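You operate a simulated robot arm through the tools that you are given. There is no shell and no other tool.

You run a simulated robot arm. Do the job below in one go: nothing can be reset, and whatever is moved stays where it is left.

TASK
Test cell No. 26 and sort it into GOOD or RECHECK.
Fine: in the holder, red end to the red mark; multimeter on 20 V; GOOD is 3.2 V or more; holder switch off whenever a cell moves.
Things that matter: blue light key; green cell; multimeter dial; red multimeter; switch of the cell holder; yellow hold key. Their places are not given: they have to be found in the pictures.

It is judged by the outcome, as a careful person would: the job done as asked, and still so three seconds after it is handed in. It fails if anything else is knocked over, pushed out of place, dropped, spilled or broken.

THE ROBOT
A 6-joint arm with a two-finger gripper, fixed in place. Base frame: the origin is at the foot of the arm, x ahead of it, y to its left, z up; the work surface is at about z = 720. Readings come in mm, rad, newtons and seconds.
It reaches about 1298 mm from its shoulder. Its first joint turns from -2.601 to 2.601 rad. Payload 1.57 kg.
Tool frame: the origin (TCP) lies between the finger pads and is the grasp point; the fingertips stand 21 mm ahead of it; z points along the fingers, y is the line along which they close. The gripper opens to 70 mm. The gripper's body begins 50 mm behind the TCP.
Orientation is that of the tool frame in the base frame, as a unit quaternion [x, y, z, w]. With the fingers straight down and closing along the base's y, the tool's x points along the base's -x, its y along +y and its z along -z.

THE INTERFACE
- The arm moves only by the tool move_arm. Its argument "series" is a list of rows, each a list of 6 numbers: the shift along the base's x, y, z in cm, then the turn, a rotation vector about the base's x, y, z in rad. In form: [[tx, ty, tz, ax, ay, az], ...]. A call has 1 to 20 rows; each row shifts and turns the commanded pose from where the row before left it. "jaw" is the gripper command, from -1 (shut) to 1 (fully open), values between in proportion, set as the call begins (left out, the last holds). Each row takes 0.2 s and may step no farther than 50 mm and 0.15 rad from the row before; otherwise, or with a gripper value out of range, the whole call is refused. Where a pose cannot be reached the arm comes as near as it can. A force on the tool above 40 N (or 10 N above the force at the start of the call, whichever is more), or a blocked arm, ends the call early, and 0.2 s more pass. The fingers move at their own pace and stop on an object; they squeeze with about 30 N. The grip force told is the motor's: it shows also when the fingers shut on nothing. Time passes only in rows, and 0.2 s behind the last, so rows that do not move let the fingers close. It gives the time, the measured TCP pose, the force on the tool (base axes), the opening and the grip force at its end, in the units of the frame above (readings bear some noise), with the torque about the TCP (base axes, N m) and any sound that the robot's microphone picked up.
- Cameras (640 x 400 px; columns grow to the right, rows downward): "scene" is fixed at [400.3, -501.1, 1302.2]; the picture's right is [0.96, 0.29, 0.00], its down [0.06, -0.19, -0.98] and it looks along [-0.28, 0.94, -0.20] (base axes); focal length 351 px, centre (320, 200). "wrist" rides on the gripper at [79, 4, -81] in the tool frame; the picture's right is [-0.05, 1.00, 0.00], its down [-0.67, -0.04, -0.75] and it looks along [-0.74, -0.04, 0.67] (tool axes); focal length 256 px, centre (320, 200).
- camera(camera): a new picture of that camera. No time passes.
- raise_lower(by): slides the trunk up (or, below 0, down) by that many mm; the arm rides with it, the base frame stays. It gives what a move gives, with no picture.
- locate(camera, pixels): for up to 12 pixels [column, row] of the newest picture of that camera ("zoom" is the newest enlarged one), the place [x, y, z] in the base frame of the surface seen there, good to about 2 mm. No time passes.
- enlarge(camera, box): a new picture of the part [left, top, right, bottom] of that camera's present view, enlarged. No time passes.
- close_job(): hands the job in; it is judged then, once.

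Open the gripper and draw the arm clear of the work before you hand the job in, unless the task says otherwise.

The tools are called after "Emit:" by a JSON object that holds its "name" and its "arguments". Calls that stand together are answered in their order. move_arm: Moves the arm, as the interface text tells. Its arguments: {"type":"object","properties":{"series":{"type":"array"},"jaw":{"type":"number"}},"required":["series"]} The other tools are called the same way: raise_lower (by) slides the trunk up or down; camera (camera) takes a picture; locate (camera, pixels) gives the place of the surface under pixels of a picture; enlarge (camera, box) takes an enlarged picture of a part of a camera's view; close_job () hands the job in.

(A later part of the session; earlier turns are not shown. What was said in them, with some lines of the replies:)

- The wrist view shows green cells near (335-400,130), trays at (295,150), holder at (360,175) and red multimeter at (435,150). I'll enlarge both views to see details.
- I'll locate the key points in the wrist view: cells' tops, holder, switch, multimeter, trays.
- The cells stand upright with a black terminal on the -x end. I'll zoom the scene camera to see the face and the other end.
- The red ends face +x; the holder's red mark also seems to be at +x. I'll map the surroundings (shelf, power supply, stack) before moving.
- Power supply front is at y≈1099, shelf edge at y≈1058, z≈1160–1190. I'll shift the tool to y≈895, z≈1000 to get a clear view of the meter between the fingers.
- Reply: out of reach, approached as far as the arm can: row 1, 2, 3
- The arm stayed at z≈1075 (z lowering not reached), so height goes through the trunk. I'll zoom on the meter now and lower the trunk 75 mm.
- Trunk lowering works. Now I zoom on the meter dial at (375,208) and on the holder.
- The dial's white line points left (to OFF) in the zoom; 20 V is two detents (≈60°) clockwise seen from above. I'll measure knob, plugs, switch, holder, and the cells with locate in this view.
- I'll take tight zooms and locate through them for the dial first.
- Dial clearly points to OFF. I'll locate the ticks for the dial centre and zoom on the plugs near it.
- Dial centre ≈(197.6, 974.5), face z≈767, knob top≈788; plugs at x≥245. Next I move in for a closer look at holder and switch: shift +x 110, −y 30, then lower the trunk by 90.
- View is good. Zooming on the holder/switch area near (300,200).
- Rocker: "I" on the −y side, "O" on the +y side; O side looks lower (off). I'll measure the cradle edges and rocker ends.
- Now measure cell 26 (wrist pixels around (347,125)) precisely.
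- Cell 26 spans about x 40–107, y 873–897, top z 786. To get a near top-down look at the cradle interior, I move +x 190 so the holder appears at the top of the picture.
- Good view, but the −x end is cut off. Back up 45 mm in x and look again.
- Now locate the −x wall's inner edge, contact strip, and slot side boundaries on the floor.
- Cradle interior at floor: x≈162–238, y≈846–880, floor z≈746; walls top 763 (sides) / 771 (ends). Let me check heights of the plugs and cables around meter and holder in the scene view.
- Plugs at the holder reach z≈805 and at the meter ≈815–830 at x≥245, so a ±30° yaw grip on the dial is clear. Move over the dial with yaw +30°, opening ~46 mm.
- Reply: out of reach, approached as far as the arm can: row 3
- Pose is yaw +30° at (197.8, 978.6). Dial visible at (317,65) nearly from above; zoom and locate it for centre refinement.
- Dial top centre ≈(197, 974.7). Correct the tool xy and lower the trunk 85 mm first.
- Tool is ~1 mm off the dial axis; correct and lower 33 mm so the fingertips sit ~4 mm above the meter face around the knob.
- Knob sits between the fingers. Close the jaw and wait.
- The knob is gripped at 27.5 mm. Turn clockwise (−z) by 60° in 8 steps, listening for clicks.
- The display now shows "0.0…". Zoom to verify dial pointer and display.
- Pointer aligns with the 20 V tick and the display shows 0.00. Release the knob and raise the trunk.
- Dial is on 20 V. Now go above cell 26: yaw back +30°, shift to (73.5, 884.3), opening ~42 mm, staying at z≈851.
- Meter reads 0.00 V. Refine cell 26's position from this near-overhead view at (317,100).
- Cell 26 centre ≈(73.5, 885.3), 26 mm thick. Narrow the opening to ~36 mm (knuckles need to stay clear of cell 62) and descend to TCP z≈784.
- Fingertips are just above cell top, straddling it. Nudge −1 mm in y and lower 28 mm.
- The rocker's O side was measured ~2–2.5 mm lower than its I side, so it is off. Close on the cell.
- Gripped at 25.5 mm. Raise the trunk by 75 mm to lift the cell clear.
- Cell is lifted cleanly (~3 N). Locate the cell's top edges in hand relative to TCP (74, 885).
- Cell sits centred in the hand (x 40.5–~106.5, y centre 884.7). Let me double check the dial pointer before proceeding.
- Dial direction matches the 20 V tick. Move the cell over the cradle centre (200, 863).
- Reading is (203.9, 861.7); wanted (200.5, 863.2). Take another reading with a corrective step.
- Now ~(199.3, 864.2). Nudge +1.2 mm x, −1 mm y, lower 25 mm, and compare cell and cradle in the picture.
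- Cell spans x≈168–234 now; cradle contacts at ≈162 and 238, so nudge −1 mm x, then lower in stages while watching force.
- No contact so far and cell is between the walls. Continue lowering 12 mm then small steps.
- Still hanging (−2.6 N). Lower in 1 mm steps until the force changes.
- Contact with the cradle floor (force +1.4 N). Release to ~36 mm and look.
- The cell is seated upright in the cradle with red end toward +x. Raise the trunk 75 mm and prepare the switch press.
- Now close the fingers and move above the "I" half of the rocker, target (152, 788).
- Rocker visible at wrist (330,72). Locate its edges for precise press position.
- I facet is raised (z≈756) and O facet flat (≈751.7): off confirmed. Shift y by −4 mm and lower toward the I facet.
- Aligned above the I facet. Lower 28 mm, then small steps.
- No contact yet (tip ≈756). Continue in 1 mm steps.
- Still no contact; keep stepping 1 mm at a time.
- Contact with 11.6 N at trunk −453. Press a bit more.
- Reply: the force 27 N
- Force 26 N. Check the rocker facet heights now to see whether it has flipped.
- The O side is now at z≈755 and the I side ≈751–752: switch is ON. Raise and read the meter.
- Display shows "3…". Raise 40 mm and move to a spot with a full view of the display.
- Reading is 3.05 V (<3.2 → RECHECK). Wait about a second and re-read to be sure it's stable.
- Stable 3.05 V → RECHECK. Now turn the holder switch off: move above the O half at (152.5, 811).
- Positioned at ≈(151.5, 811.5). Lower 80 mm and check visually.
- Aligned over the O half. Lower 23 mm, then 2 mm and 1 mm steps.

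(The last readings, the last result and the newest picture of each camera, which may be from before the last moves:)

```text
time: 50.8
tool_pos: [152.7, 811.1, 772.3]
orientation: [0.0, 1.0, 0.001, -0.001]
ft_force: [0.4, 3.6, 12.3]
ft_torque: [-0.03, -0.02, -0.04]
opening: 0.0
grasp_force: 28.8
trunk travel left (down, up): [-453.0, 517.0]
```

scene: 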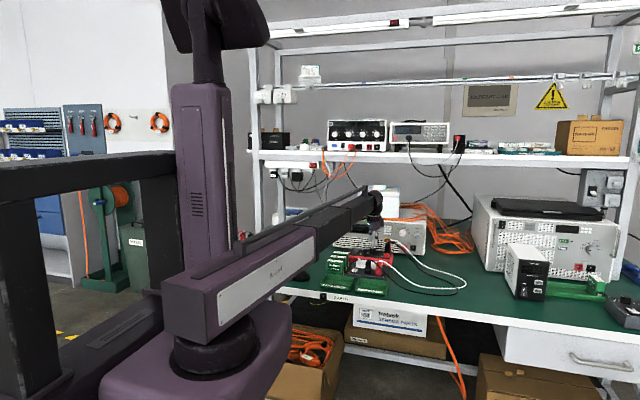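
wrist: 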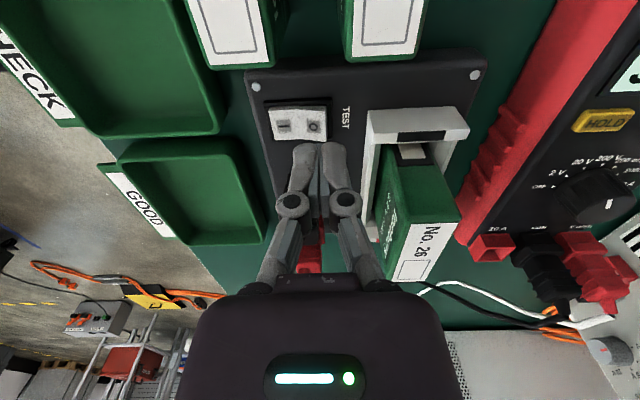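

Contact at 12 N, just as before. One more mm to complete the flip, then check facets.

Emit:
{"name": "raise_lower", "arguments": {"by": -1}}

Emit:
{"name": "raise_lower", "arguments": {"by": 50}}

Emit:
{"name": "camera", "arguments": {"camera": "wrist"}}

Emit:
{"name": "enlarge", "arguments": {"camera": "wrist", "box": [260, 50, 400, 160]}}

Emit:
{"name": "enlarge", "arguments": {"camera": "scene", "box": [340, 235, 400, 280]}}

```text
time: 51.3
tool_pos: [151.4, 811.4, 771.8]
orientation: [0.0, 1.0, 0.002, 0.0]
ft_force: [1.0, 10.0, 29.1]
ft_torque: [-0.04, -0.03, -0.01]
opening: 0.1
grasp_force: 28.4
trunk travel left (down, up): [-452.0, 518.0]
```

```text
time: 52.3
tool_pos: [151.5, 811.0, 821.3]
orientation: [0.0, 1.0, 0.0, 0.0]
ft_force: [0.3, 1.0, -0.4]
ft_torque: [0.02, -0.02, 0.01]
opening: 0.1
grasp_force: 28.3
trunk travel left (down, up): [-502.0, 468.0]
```

```text
taken
```

wrist: 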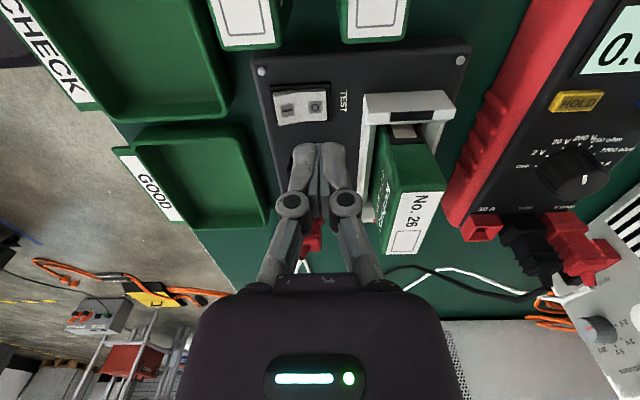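

```text
3.64 times, centred on (330, 105) of wrist
```

zoom: 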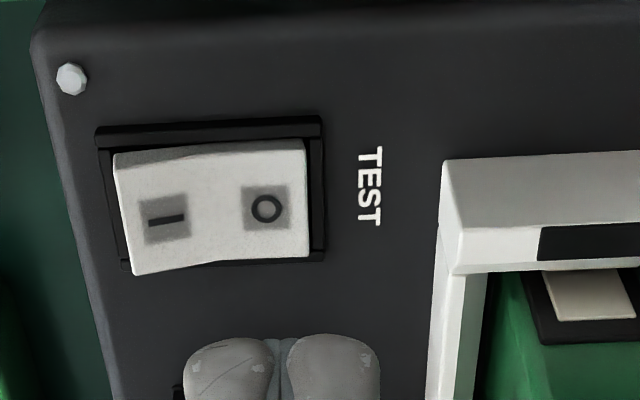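

```text
8.89 times, centred on (370, 258) of scene
```

zoom: 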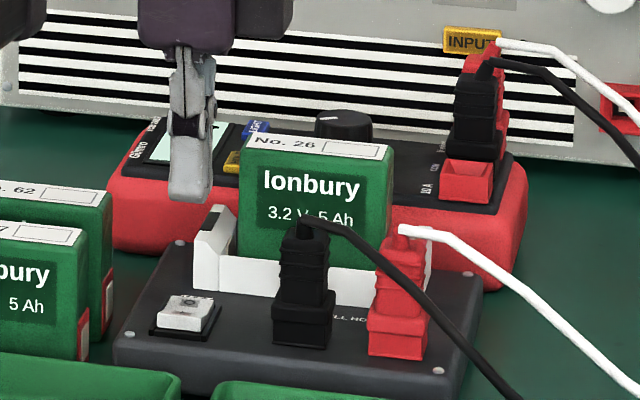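

Switch is off again (I raised, O flat) and the meter is back to 0.0x. Raise 40 mm, open to 36 mm and return above the cell at (199.2, 862.7).

Emit:
{"name": "raise_lower", "arguments": {"by": 40}}

Emit:
{"name": "move_arm", "arguments": {"series": [[2.4, 2.58, 0, 0, 0, 0], [2.4, 2.58, 0, 0, 0, 0], [0, 0, 0, 0, 0, 0], [0, 0, 0, 0, 0, 0]], "jaw": 0.04}}

Emit:
{"name": "move_arm", "arguments": {"series": [[0, 0, 0, 0, 0, 0]]}}

Emit:
{"name": "camera", "arguments": {"camera": "wrist"}}

Emit:
{"name": "locate", "arguments": {"camera": "wrist", "pixels": [[316, 80], [316, 100], [316, 120], [316, 140], [300, 100], [335, 100]]}}

```text
time: 53.1
tool_pos: [151.5, 811.0, 860.5]
orientation: [0.0, 1.0, 0.0, 0.0]
ft_force: [-0.3, 0.1, -0.4]
ft_torque: [0.01, -0.01, 0.02]
opening: 0.0
grasp_force: 28.4
trunk travel left (down, up): [-542.0, 428.0]
```

```text
time: 54.1
tool_pos: [197.8, 864.0, 860.9]
orientation: [0.0, 1.0, 0.0, 0.0]
ft_force: [-0.5, -0.1, -0.2]
ft_torque: [0.0, 0.01, -0.02]
opening: 36.4
grasp_force: 0.0
trunk travel left (down, up): [-542.0, 428.0]
```

```text
time: 54.5
tool_pos: [197.0, 863.8, 861.4]
orientation: [0.0, 1.0, 0.0, -0.001]
ft_force: [-0.1, -0.5, -0.2]
ft_torque: [0.0, 0.0, 0.02]
opening: 36.3
grasp_force: 0.0
trunk travel left (down, up): [-542.0, 428.0]
```

```text
taken
```

wrist: 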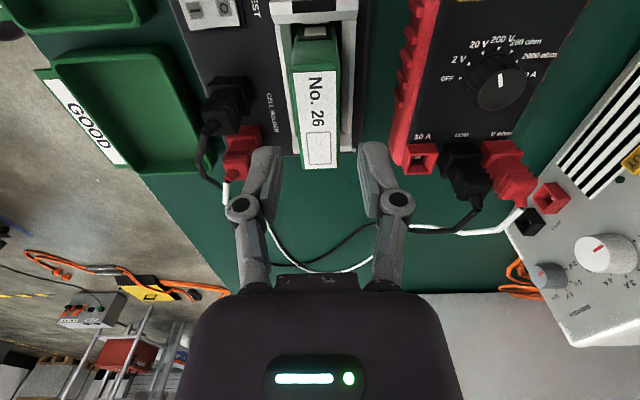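

```text
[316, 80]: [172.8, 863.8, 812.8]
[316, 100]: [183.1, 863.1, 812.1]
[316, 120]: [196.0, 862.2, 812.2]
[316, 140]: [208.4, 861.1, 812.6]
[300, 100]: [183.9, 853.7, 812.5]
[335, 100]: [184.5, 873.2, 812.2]
```

Close; nudge +1.5 mm x, −1 mm y, and lower 51 mm to the previous release height.

Emit:
{"name": "move_arm", "arguments": {"series": [[0.15, -0.1, 0, 0, 0, 0], [0, 0, 0, 0, 0, 0]]}}

Emit:
{"name": "raise_lower", "arguments": {"by": -25}}

Emit:
{"name": "camera", "arguments": {"camera": "wrist"}}

Emit:
{"name": "enlarge", "arguments": {"camera": "scene", "box": [340, 225, 405, 280]}}

```text
time: 55.1
tool_pos: [200.2, 861.3, 861.7]
orientation: [0.0, 1.0, 0.0, 0.0]
ft_force: [-0.5, 0.4, -0.5]
ft_torque: [0.05, 0.0, -0.05]
opening: 36.4
grasp_force: 0.1
trunk travel left (down, up): [-542.0, 428.0]
```

```text
time: 55.8
tool_pos: [200.0, 861.7, 837.0]
orientation: [-0.001, 1.0, 0.001, 0.0]
ft_force: [0.0, 0.3, -0.1]
ft_torque: [-0.01, -0.03, 0.01]
opening: 36.4
grasp_force: 0.1
trunk travel left (down, up): [-517.0, 453.0]
```

```text
taken
```

wrist: 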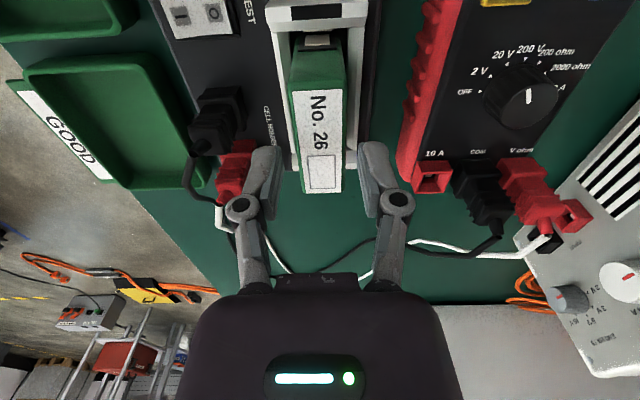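

```text
7.27 times, centred on (372, 252) of scene
```

zoom: 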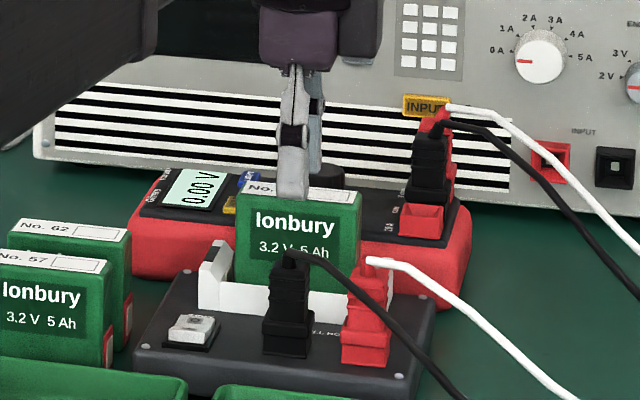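

Meter reads 0.00 V. Nudge +1 mm y, lower 26 mm in two steps, then grip.

Emit:
{"name": "move_arm", "arguments": {"series": [[-0.04, 0.1, 0, 0, 0, 0], [0, 0, 0, 0, 0, 0]]}}

Emit:
{"name": "raise_lower", "arguments": {"by": -13}}

Emit:
{"name": "raise_lower", "arguments": {"by": -13}}

Emit:
{"name": "move_arm", "arguments": {"series": [[0, 0, 0, 0, 0, 0], [0, 0, 0, 0, 0, 0], [0, 0, 0, 0, 0, 0]], "jaw": -1}}

```text
time: 56.4
tool_pos: [199.3, 863.9, 835.6]
orientation: [0.0, 1.0, 0.0, 0.0]
ft_force: [0.4, 0.2, 0.5]
ft_torque: [-0.01, 0.02, -0.03]
opening: 36.3
grasp_force: 0.0
trunk travel left (down, up): [-517.0, 453.0]
```

```text
time: 57.0
tool_pos: [200.4, 863.5, 823.3]
orientation: [0.0, 1.0, 0.0, 0.001]
ft_force: [0.1, -0.1, -0.2]
ft_torque: [0.02, 0.01, 0.01]
opening: 36.3
grasp_force: 0.0
trunk travel left (down, up): [-504.0, 466.0]
```

```text
time: 57.6
tool_pos: [198.6, 864.3, 811.3]
orientation: [0.0, 1.0, 0.0, 0.0]
ft_force: [-0.9, 0.5, -0.3]
ft_torque: [0.03, -0.01, 0.0]
opening: 36.5
grasp_force: 0.1
trunk travel left (down, up): [-491.0, 479.0]
```

```text
time: 58.4
tool_pos: [200.1, 863.1, 809.4]
orientation: [0.0, 1.0, 0.0, 0.0]
ft_force: [-0.6, 0.0, 0.3]
ft_torque: [-0.06, 0.03, -0.02]
opening: 25.5
grasp_force: 30.4
trunk travel left (down, up): [-491.0, 479.0]
```

Gripped at 25.5 mm. Lift 90 mm.

Emit:
{"name": "raise_lower", "arguments": {"by": 30}}

Emit:
{"name": "raise_lower", "arguments": {"by": 60}}

Emit:
{"name": "enlarge", "arguments": {"camera": "scene", "box": [320, 210, 410, 290]}}

```text
time: 59.2
tool_pos: [199.5, 864.3, 839.3]
orientation: [0.0, 1.0, 0.0, 0.0]
ft_force: [0.4, -0.4, -2.6]
ft_torque: [-0.04, -0.02, -0.01]
opening: 25.7
grasp_force: 29.9
trunk travel left (down, up): [-521.0, 449.0]
```

```text
time: 60.2
tool_pos: [199.2, 862.9, 900.0]
orientation: [0.0, 1.0, -0.001, 0.0]
ft_force: [0.6, 0.1, -1.3]
ft_torque: [0.02, 0.03, 0.02]
opening: 25.4
grasp_force: 29.2
trunk travel left (down, up): [-581.0, 389.0]
```

```text
5.00 times, centred on (365, 250) of scene
```

zoom: 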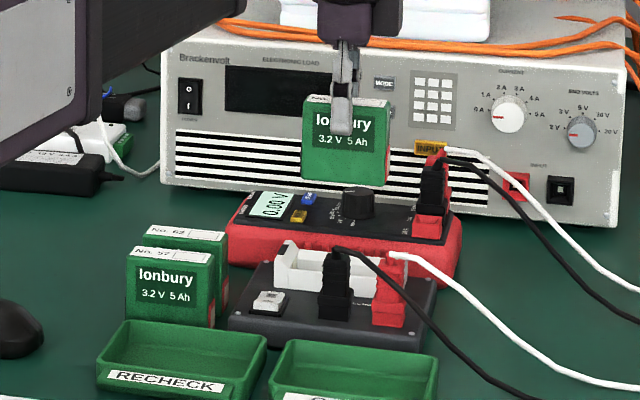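

Cell lifted. Measure the RECHECK tray via the scene zoom.

Emit:
{"name": "enlarge", "arguments": {"camera": "scene", "box": [325, 265, 395, 300]}}

Emit:
{"name": "locate", "arguments": {"camera": "zoom", "pixels": [[40, 170], [130, 80], [320, 120], [250, 230], [140, 190], [200, 130], [100, 130], [230, 180], [45, 140], [310, 200], [180, 270], [220, 105]]}}

```text
9.14 times, centred on (360, 282) of scene
```

zoom: 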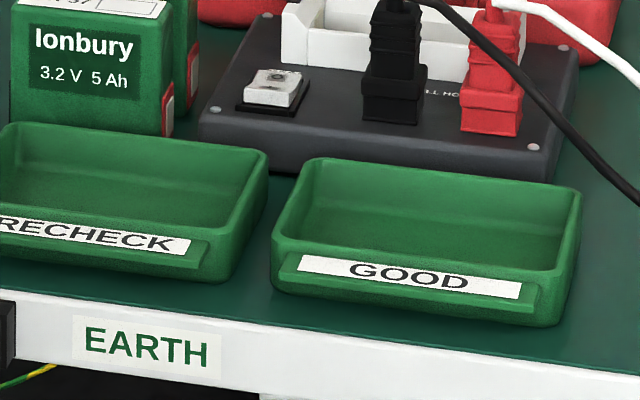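

```text
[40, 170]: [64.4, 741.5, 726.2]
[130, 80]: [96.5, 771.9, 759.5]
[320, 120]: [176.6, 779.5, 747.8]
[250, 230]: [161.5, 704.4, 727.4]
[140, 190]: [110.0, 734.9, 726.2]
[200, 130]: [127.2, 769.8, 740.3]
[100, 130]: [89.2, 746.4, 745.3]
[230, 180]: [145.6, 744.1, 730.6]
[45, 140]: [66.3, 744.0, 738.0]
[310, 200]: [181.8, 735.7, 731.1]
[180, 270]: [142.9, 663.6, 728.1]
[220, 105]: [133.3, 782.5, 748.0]
```

Center the zoom on the RECHECK tray.

Emit:
{"name": "enlarge", "arguments": {"camera": "scene", "box": [318, 265, 368, 297]}}

Emit:
{"name": "locate", "arguments": {"camera": "zoom", "pixels": [[160, 130], [110, 240], [380, 270], [420, 150], [430, 190], [260, 180], [150, 110], [440, 145], [70, 210], [390, 260], [130, 160], [300, 120]]}}

```text
12.50 times, centred on (343, 281) of scene
```

zoom: 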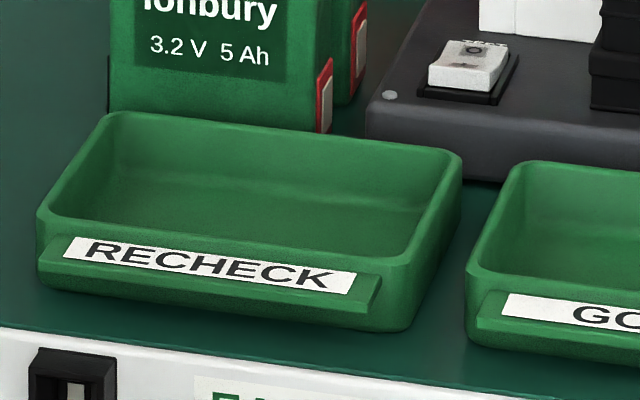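

```text
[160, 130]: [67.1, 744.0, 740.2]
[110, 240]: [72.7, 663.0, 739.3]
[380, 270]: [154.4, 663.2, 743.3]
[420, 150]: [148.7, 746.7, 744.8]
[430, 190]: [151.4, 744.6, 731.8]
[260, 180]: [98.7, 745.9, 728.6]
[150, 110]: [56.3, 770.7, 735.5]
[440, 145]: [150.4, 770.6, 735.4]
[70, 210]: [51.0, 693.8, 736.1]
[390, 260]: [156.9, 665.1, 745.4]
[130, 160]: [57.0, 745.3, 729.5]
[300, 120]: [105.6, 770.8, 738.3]
```

RECHECK tray interior: x≈53–155, y≈665–745, floor z≈724. Carry the cell to (104.5, 704) at this height.

Emit:
{"name": "move_arm", "arguments": {"series": [[-1.58, -2.65, 0, 0, 0, 0], [-1.58, -2.65, 0, 0, 0, 0], [-1.58, -2.65, 0, 0, 0, 0], [-1.58, -2.65, 0, 0, 0, 0], [-1.58, -2.65, 0, 0, 0, 0], [-1.58, -2.65, 0, 0, 0, 0], [0, 0, 0, 0, 0, 0], [0, 0, 0, 0, 0, 0]]}}

Emit:
{"name": "camera", "arguments": {"camera": "wrist"}}

Emit:
{"name": "camera", "arguments": {"camera": "scene"}}

```text
time: 62.0
tool_pos: [103.6, 703.6, 899.9]
orientation: [0.0, 1.0, 0.0, 0.001]
ft_force: [-1.1, 0.6, -2.5]
ft_torque: [-0.02, -0.01, -0.03]
opening: 25.4
grasp_force: 29.7
trunk travel left (down, up): [-581.0, 389.0]
```

```text
taken
```

wrist: 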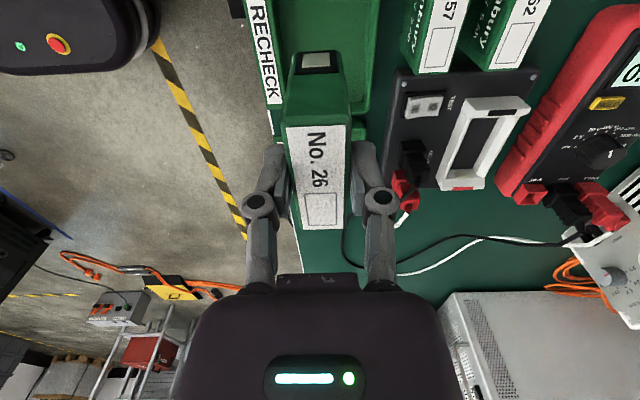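

```text
taken
```

scene: 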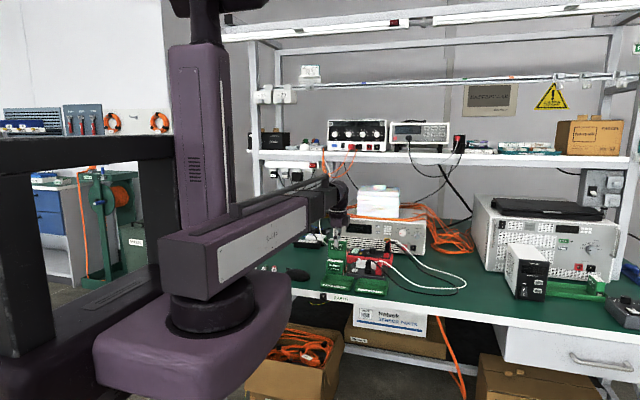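

Over the RECHECK tray. Lower 70 mm and check alignment with the tray.

Emit:
{"name": "raise_lower", "arguments": {"by": -70}}

Emit:
{"name": "camera", "arguments": {"camera": "wrist"}}

Emit:
{"name": "enlarge", "arguments": {"camera": "scene", "box": [310, 235, 390, 300]}}

Emit:
{"name": "locate", "arguments": {"camera": "wrist", "pixels": [[318, 105], [318, 75], [290, 140], [345, 140], [270, 60], [365, 60], [360, 130], [362, 150]]}}

```text
time: 63.0
tool_pos: [103.1, 700.8, 830.1]
orientation: [0.0, 1.0, 0.0, 0.001]
ft_force: [0.6, -0.2, -1.4]
ft_torque: [0.03, 0.01, -0.03]
opening: 25.6
grasp_force: 29.9
trunk travel left (down, up): [-511.0, 459.0]
```

```text
taken
```

wrist: 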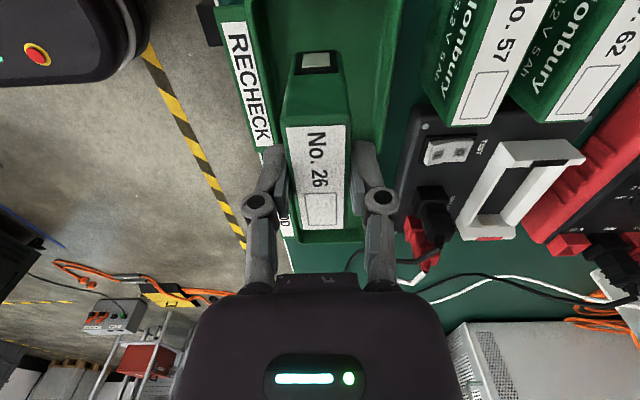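

```text
6.15 times, centred on (350, 268) of scene
```

zoom: 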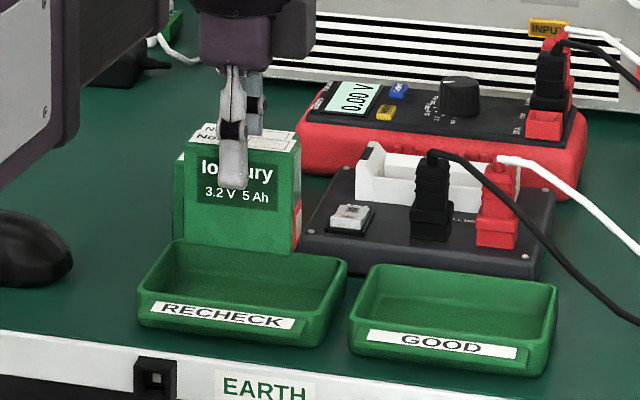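

```text
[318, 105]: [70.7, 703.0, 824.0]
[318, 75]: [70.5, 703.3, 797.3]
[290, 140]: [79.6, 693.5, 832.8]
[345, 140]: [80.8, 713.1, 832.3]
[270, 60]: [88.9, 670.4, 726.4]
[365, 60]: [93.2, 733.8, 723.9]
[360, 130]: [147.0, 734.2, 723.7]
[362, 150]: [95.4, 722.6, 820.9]
```

Cell centre ≈(103.5, 703), tray interior y≈668–740. Continue lowering 36 mm, then small steps to the floor.

Emit:
{"name": "raise_lower", "arguments": {"by": -36}}

Emit:
{"name": "raise_lower", "arguments": {"by": -3}}

Emit:
{"name": "raise_lower", "arguments": {"by": -1}}

Emit:
{"name": "raise_lower", "arguments": {"by": -1}}

```text
time: 63.9
tool_pos: [104.0, 703.1, 794.3]
orientation: [0.0, 1.0, 0.0, -0.001]
ft_force: [-0.2, 0.5, -1.7]
ft_torque: [0.03, -0.02, 0.01]
opening: 25.6
grasp_force: 30.1
trunk travel left (down, up): [-475.0, 495.0]
```

```text
time: 64.4
tool_pos: [104.4, 702.8, 791.2]
orientation: [0.001, 1.0, 0.0, 0.0]
ft_force: [0.0, 0.6, -2.4]
ft_torque: [-0.01, -0.02, 0.04]
opening: 25.6
grasp_force: 30.7
trunk travel left (down, up): [-472.0, 498.0]
```

```text
time: 64.9
tool_pos: [103.2, 702.8, 790.2]
orientation: [0.001, 1.0, 0.0, -0.001]
ft_force: [-0.1, -0.4, -3.4]
ft_torque: [-0.02, 0.04, 0.0]
opening: 25.4
grasp_force: 29.5
trunk travel left (down, up): [-471.0, 499.0]
```

```text
time: 65.4
tool_pos: [104.2, 704.1, 790.6]
orientation: [0.0, 1.0, 0.0, 0.0]
ft_force: [0.5, 0.0, -3.2]
ft_torque: [-0.02, 0.0, 0.02]
opening: 25.5
grasp_force: 29.8
trunk travel left (down, up): [-470.0, 500.0]
```

Still hanging; continue 1 mm steps.

Emit:
{"name": "raise_lower", "arguments": {"by": -1}}

Emit:
{"name": "raise_lower", "arguments": {"by": -1}}

```text
time: 65.9
tool_pos: [102.8, 701.8, 787.6]
orientation: [-0.001, 1.0, -0.001, 0.0]
ft_force: [0.1, 0.1, 0.4]
ft_torque: [0.03, 0.0, 0.03]
opening: 25.7
grasp_force: 29.5
trunk travel left (down, up): [-469.0, 501.0]
```

```text
time: 66.4
tool_pos: [103.4, 702.4, 787.9]
orientation: [0.001, 1.0, 0.001, 0.0]
ft_force: [1.2, 4.4, 17.0]
ft_torque: [0.1, -0.02, 0.0]
opening: 25.6
grasp_force: 30.0
trunk travel left (down, up): [-468.0, 502.0]
```

Resting on the tray floor with 17 N; back off 1 mm, then release to ~36 mm.

Emit:
{"name": "raise_lower", "arguments": {"by": 1}}

Emit:
{"name": "move_arm", "arguments": {"series": [[0, 0, 0, 0, 0, 0], [0, 0, 0, 0, 0, 0]], "jaw": 0.04}}

Emit:
{"name": "camera", "arguments": {"camera": "wrist"}}

Emit:
{"name": "enlarge", "arguments": {"camera": "scene", "box": [310, 235, 390, 300]}}

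```text
time: 66.9
tool_pos: [102.8, 701.5, 788.6]
orientation: [0.0, 1.0, 0.001, 0.0]
ft_force: [1.5, 1.4, 5.2]
ft_torque: [0.05, -0.02, -0.05]
opening: 25.3
grasp_force: 30.2
trunk travel left (down, up): [-469.0, 501.0]
```

```text
time: 67.5
tool_pos: [104.3, 702.5, 788.2]
orientation: [0.0, 1.0, 0.0, 0.001]
ft_force: [0.5, 0.6, 0.0]
ft_torque: [0.02, -0.01, -0.02]
opening: 36.2
grasp_force: 0.1
trunk travel left (down, up): [-469.0, 501.0]
```

```text
taken
```

wrist: 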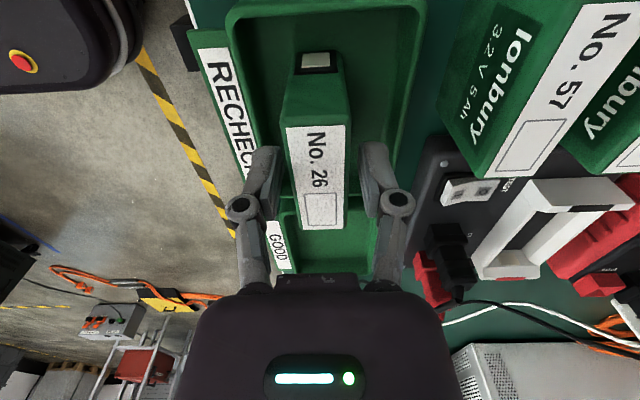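

```text
6.15 times, centred on (350, 268) of scene
```

zoom: 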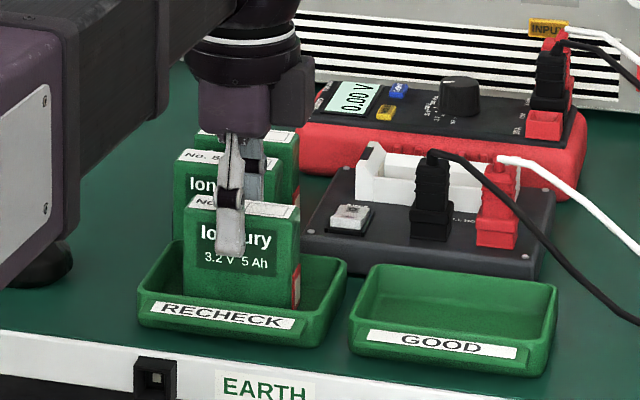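

Cell 26 stands in the RECHECK tray, released. Raise the trunk 150 mm straight up.

Emit:
{"name": "raise_lower", "arguments": {"by": 60}}

Emit:
{"name": "raise_lower", "arguments": {"by": 140}}

Emit:
{"name": "camera", "arguments": {"camera": "wrist"}}

Emit:
{"name": "enlarge", "arguments": {"camera": "scene", "box": [310, 225, 400, 300]}}

```text
time: 68.5
tool_pos: [104.2, 703.3, 847.0]
orientation: [0.0, 1.0, 0.0, 0.0]
ft_force: [0.7, 0.4, -1.2]
ft_torque: [-0.01, 0.02, 0.03]
opening: 36.5
grasp_force: 0.1
trunk travel left (down, up): [-529.0, 441.0]
```

```text
time: 70.2
tool_pos: [103.5, 701.2, 987.9]
orientation: [0.0, 1.0, 0.0, 0.0]
ft_force: [0.1, 0.2, 0.1]
ft_torque: [0.01, -0.01, 0.01]
opening: 36.6
grasp_force: 0.0
trunk travel left (down, up): [-669.0, 301.0]
```

```text
taken
```

wrist: 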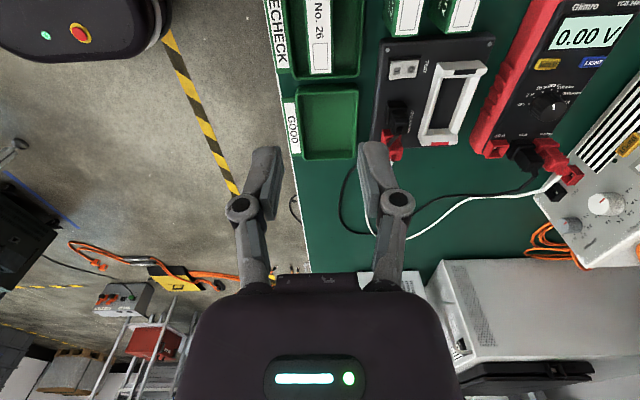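

```text
5.33 times, centred on (355, 262) of scene
```

zoom: 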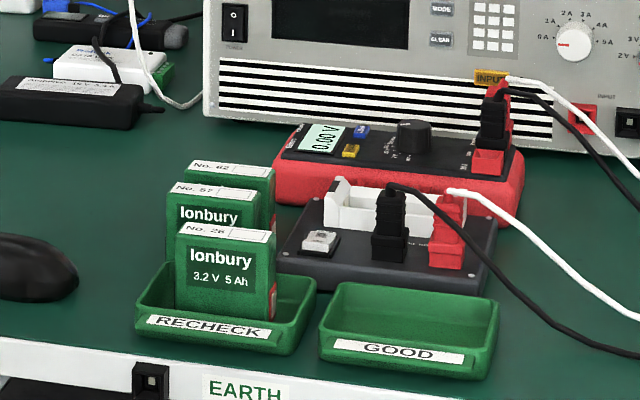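

Everything in place: cell 26 upright in RECHECK, switch off, meter 0.00 V on 20 V. Draw the arm clear: raise, open fully, and return toward the start pose.

Emit:
{"name": "raise_lower", "arguments": {"by": 85}}

Emit:
{"name": "move_arm", "arguments": {"series": [[-4.2, 1.2, 0, 0, 0, 0], [-4.2, 1.2, 0, 0, 0, 0], [-4.2, 1.2, 0, 0, 0, 0], [-4.2, 1.2, 0, 0, 0, 0], [-4.2, 1.2, 0, 0, 0, 0], [0, 0, 0, 0, 0, 0]], "jaw": 1}}

Emit:
{"name": "camera", "arguments": {"camera": "wrist"}}

Emit:
{"name": "camera", "arguments": {"camera": "scene"}}

Emit:
{"name": "enlarge", "arguments": {"camera": "wrist", "box": [250, 80, 490, 230]}}

```text
time: 71.4
tool_pos: [104.1, 701.7, 1073.0]
orientation: [0.0, 1.0, 0.0, 0.0]
ft_force: [0.0, 0.0, -0.4]
ft_torque: [0.04, -0.01, 0.02]
opening: 36.2
grasp_force: 0.1
trunk travel left (down, up): [-754.0, 216.0]
```

```text
time: 72.8
tool_pos: [-104.8, 761.4, 1072.1]
orientation: [0.001, 1.0, 0.0, 0.0]
ft_force: [0.2, -0.2, -0.7]
ft_torque: [-0.01, -0.01, -0.01]
opening: 70.2
grasp_force: 0.1
trunk travel left (down, up): [-754.0, 216.0]
```

```text
taken
```

wrist: 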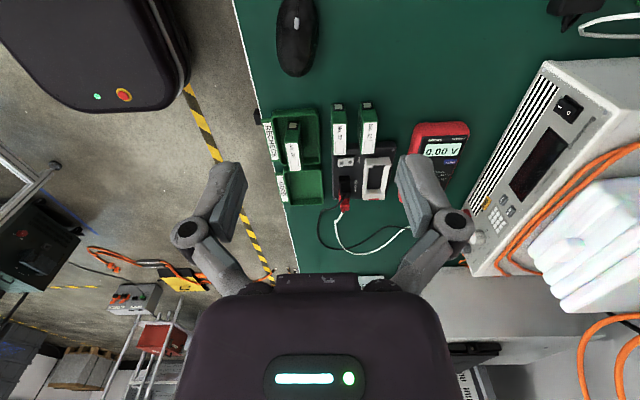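

```text
taken
```

scene: 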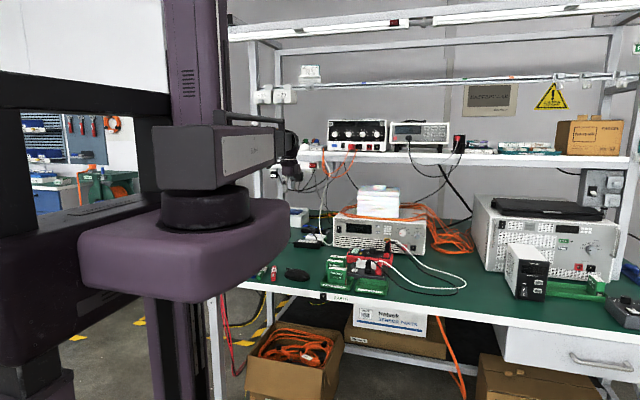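

```text
2.67 times, centred on (370, 155) of wrist
```

zoom: 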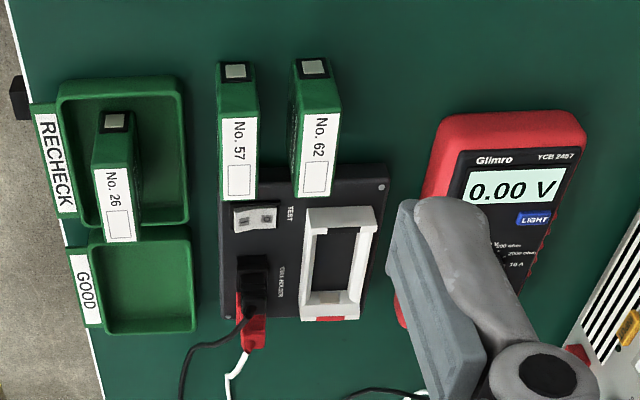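

The pictures show cell 26 upright in RECHECK (zoom (115,180)), holder empty with its switch off, meter still on 20 V at 0.00 V, and the other cells where they were. The arm is clear with the gripper open, so I hand the job in.

Emit:
{"name": "close_job", "arguments": {}}

```text
The job is handed in.
```

Cell No. 26 measured 3.05 V on the 20 V range. That is below the 3.2 V limit, so I sorted it into RECHECK. I read the meter twice, a little over a second apart, and it showed 3.05 V both times.

- **Test:** the cell sat in the holder with its red end to the red mark. I switched the holder on only for the reading, and it was off each time the cell moved.
- **At hand-in:** No. 26 stands upright in the RECHECK tray and the holder is empty with its switch off. The multimeter is still on 20 V, showing 0.00 V. I did not touch the light key or the hold key.
- **Everything else:** cells No. 57 and No. 62 are where they were, and nothing else was moved or knocked over. The gripper is open and the arm is back near its starting position.
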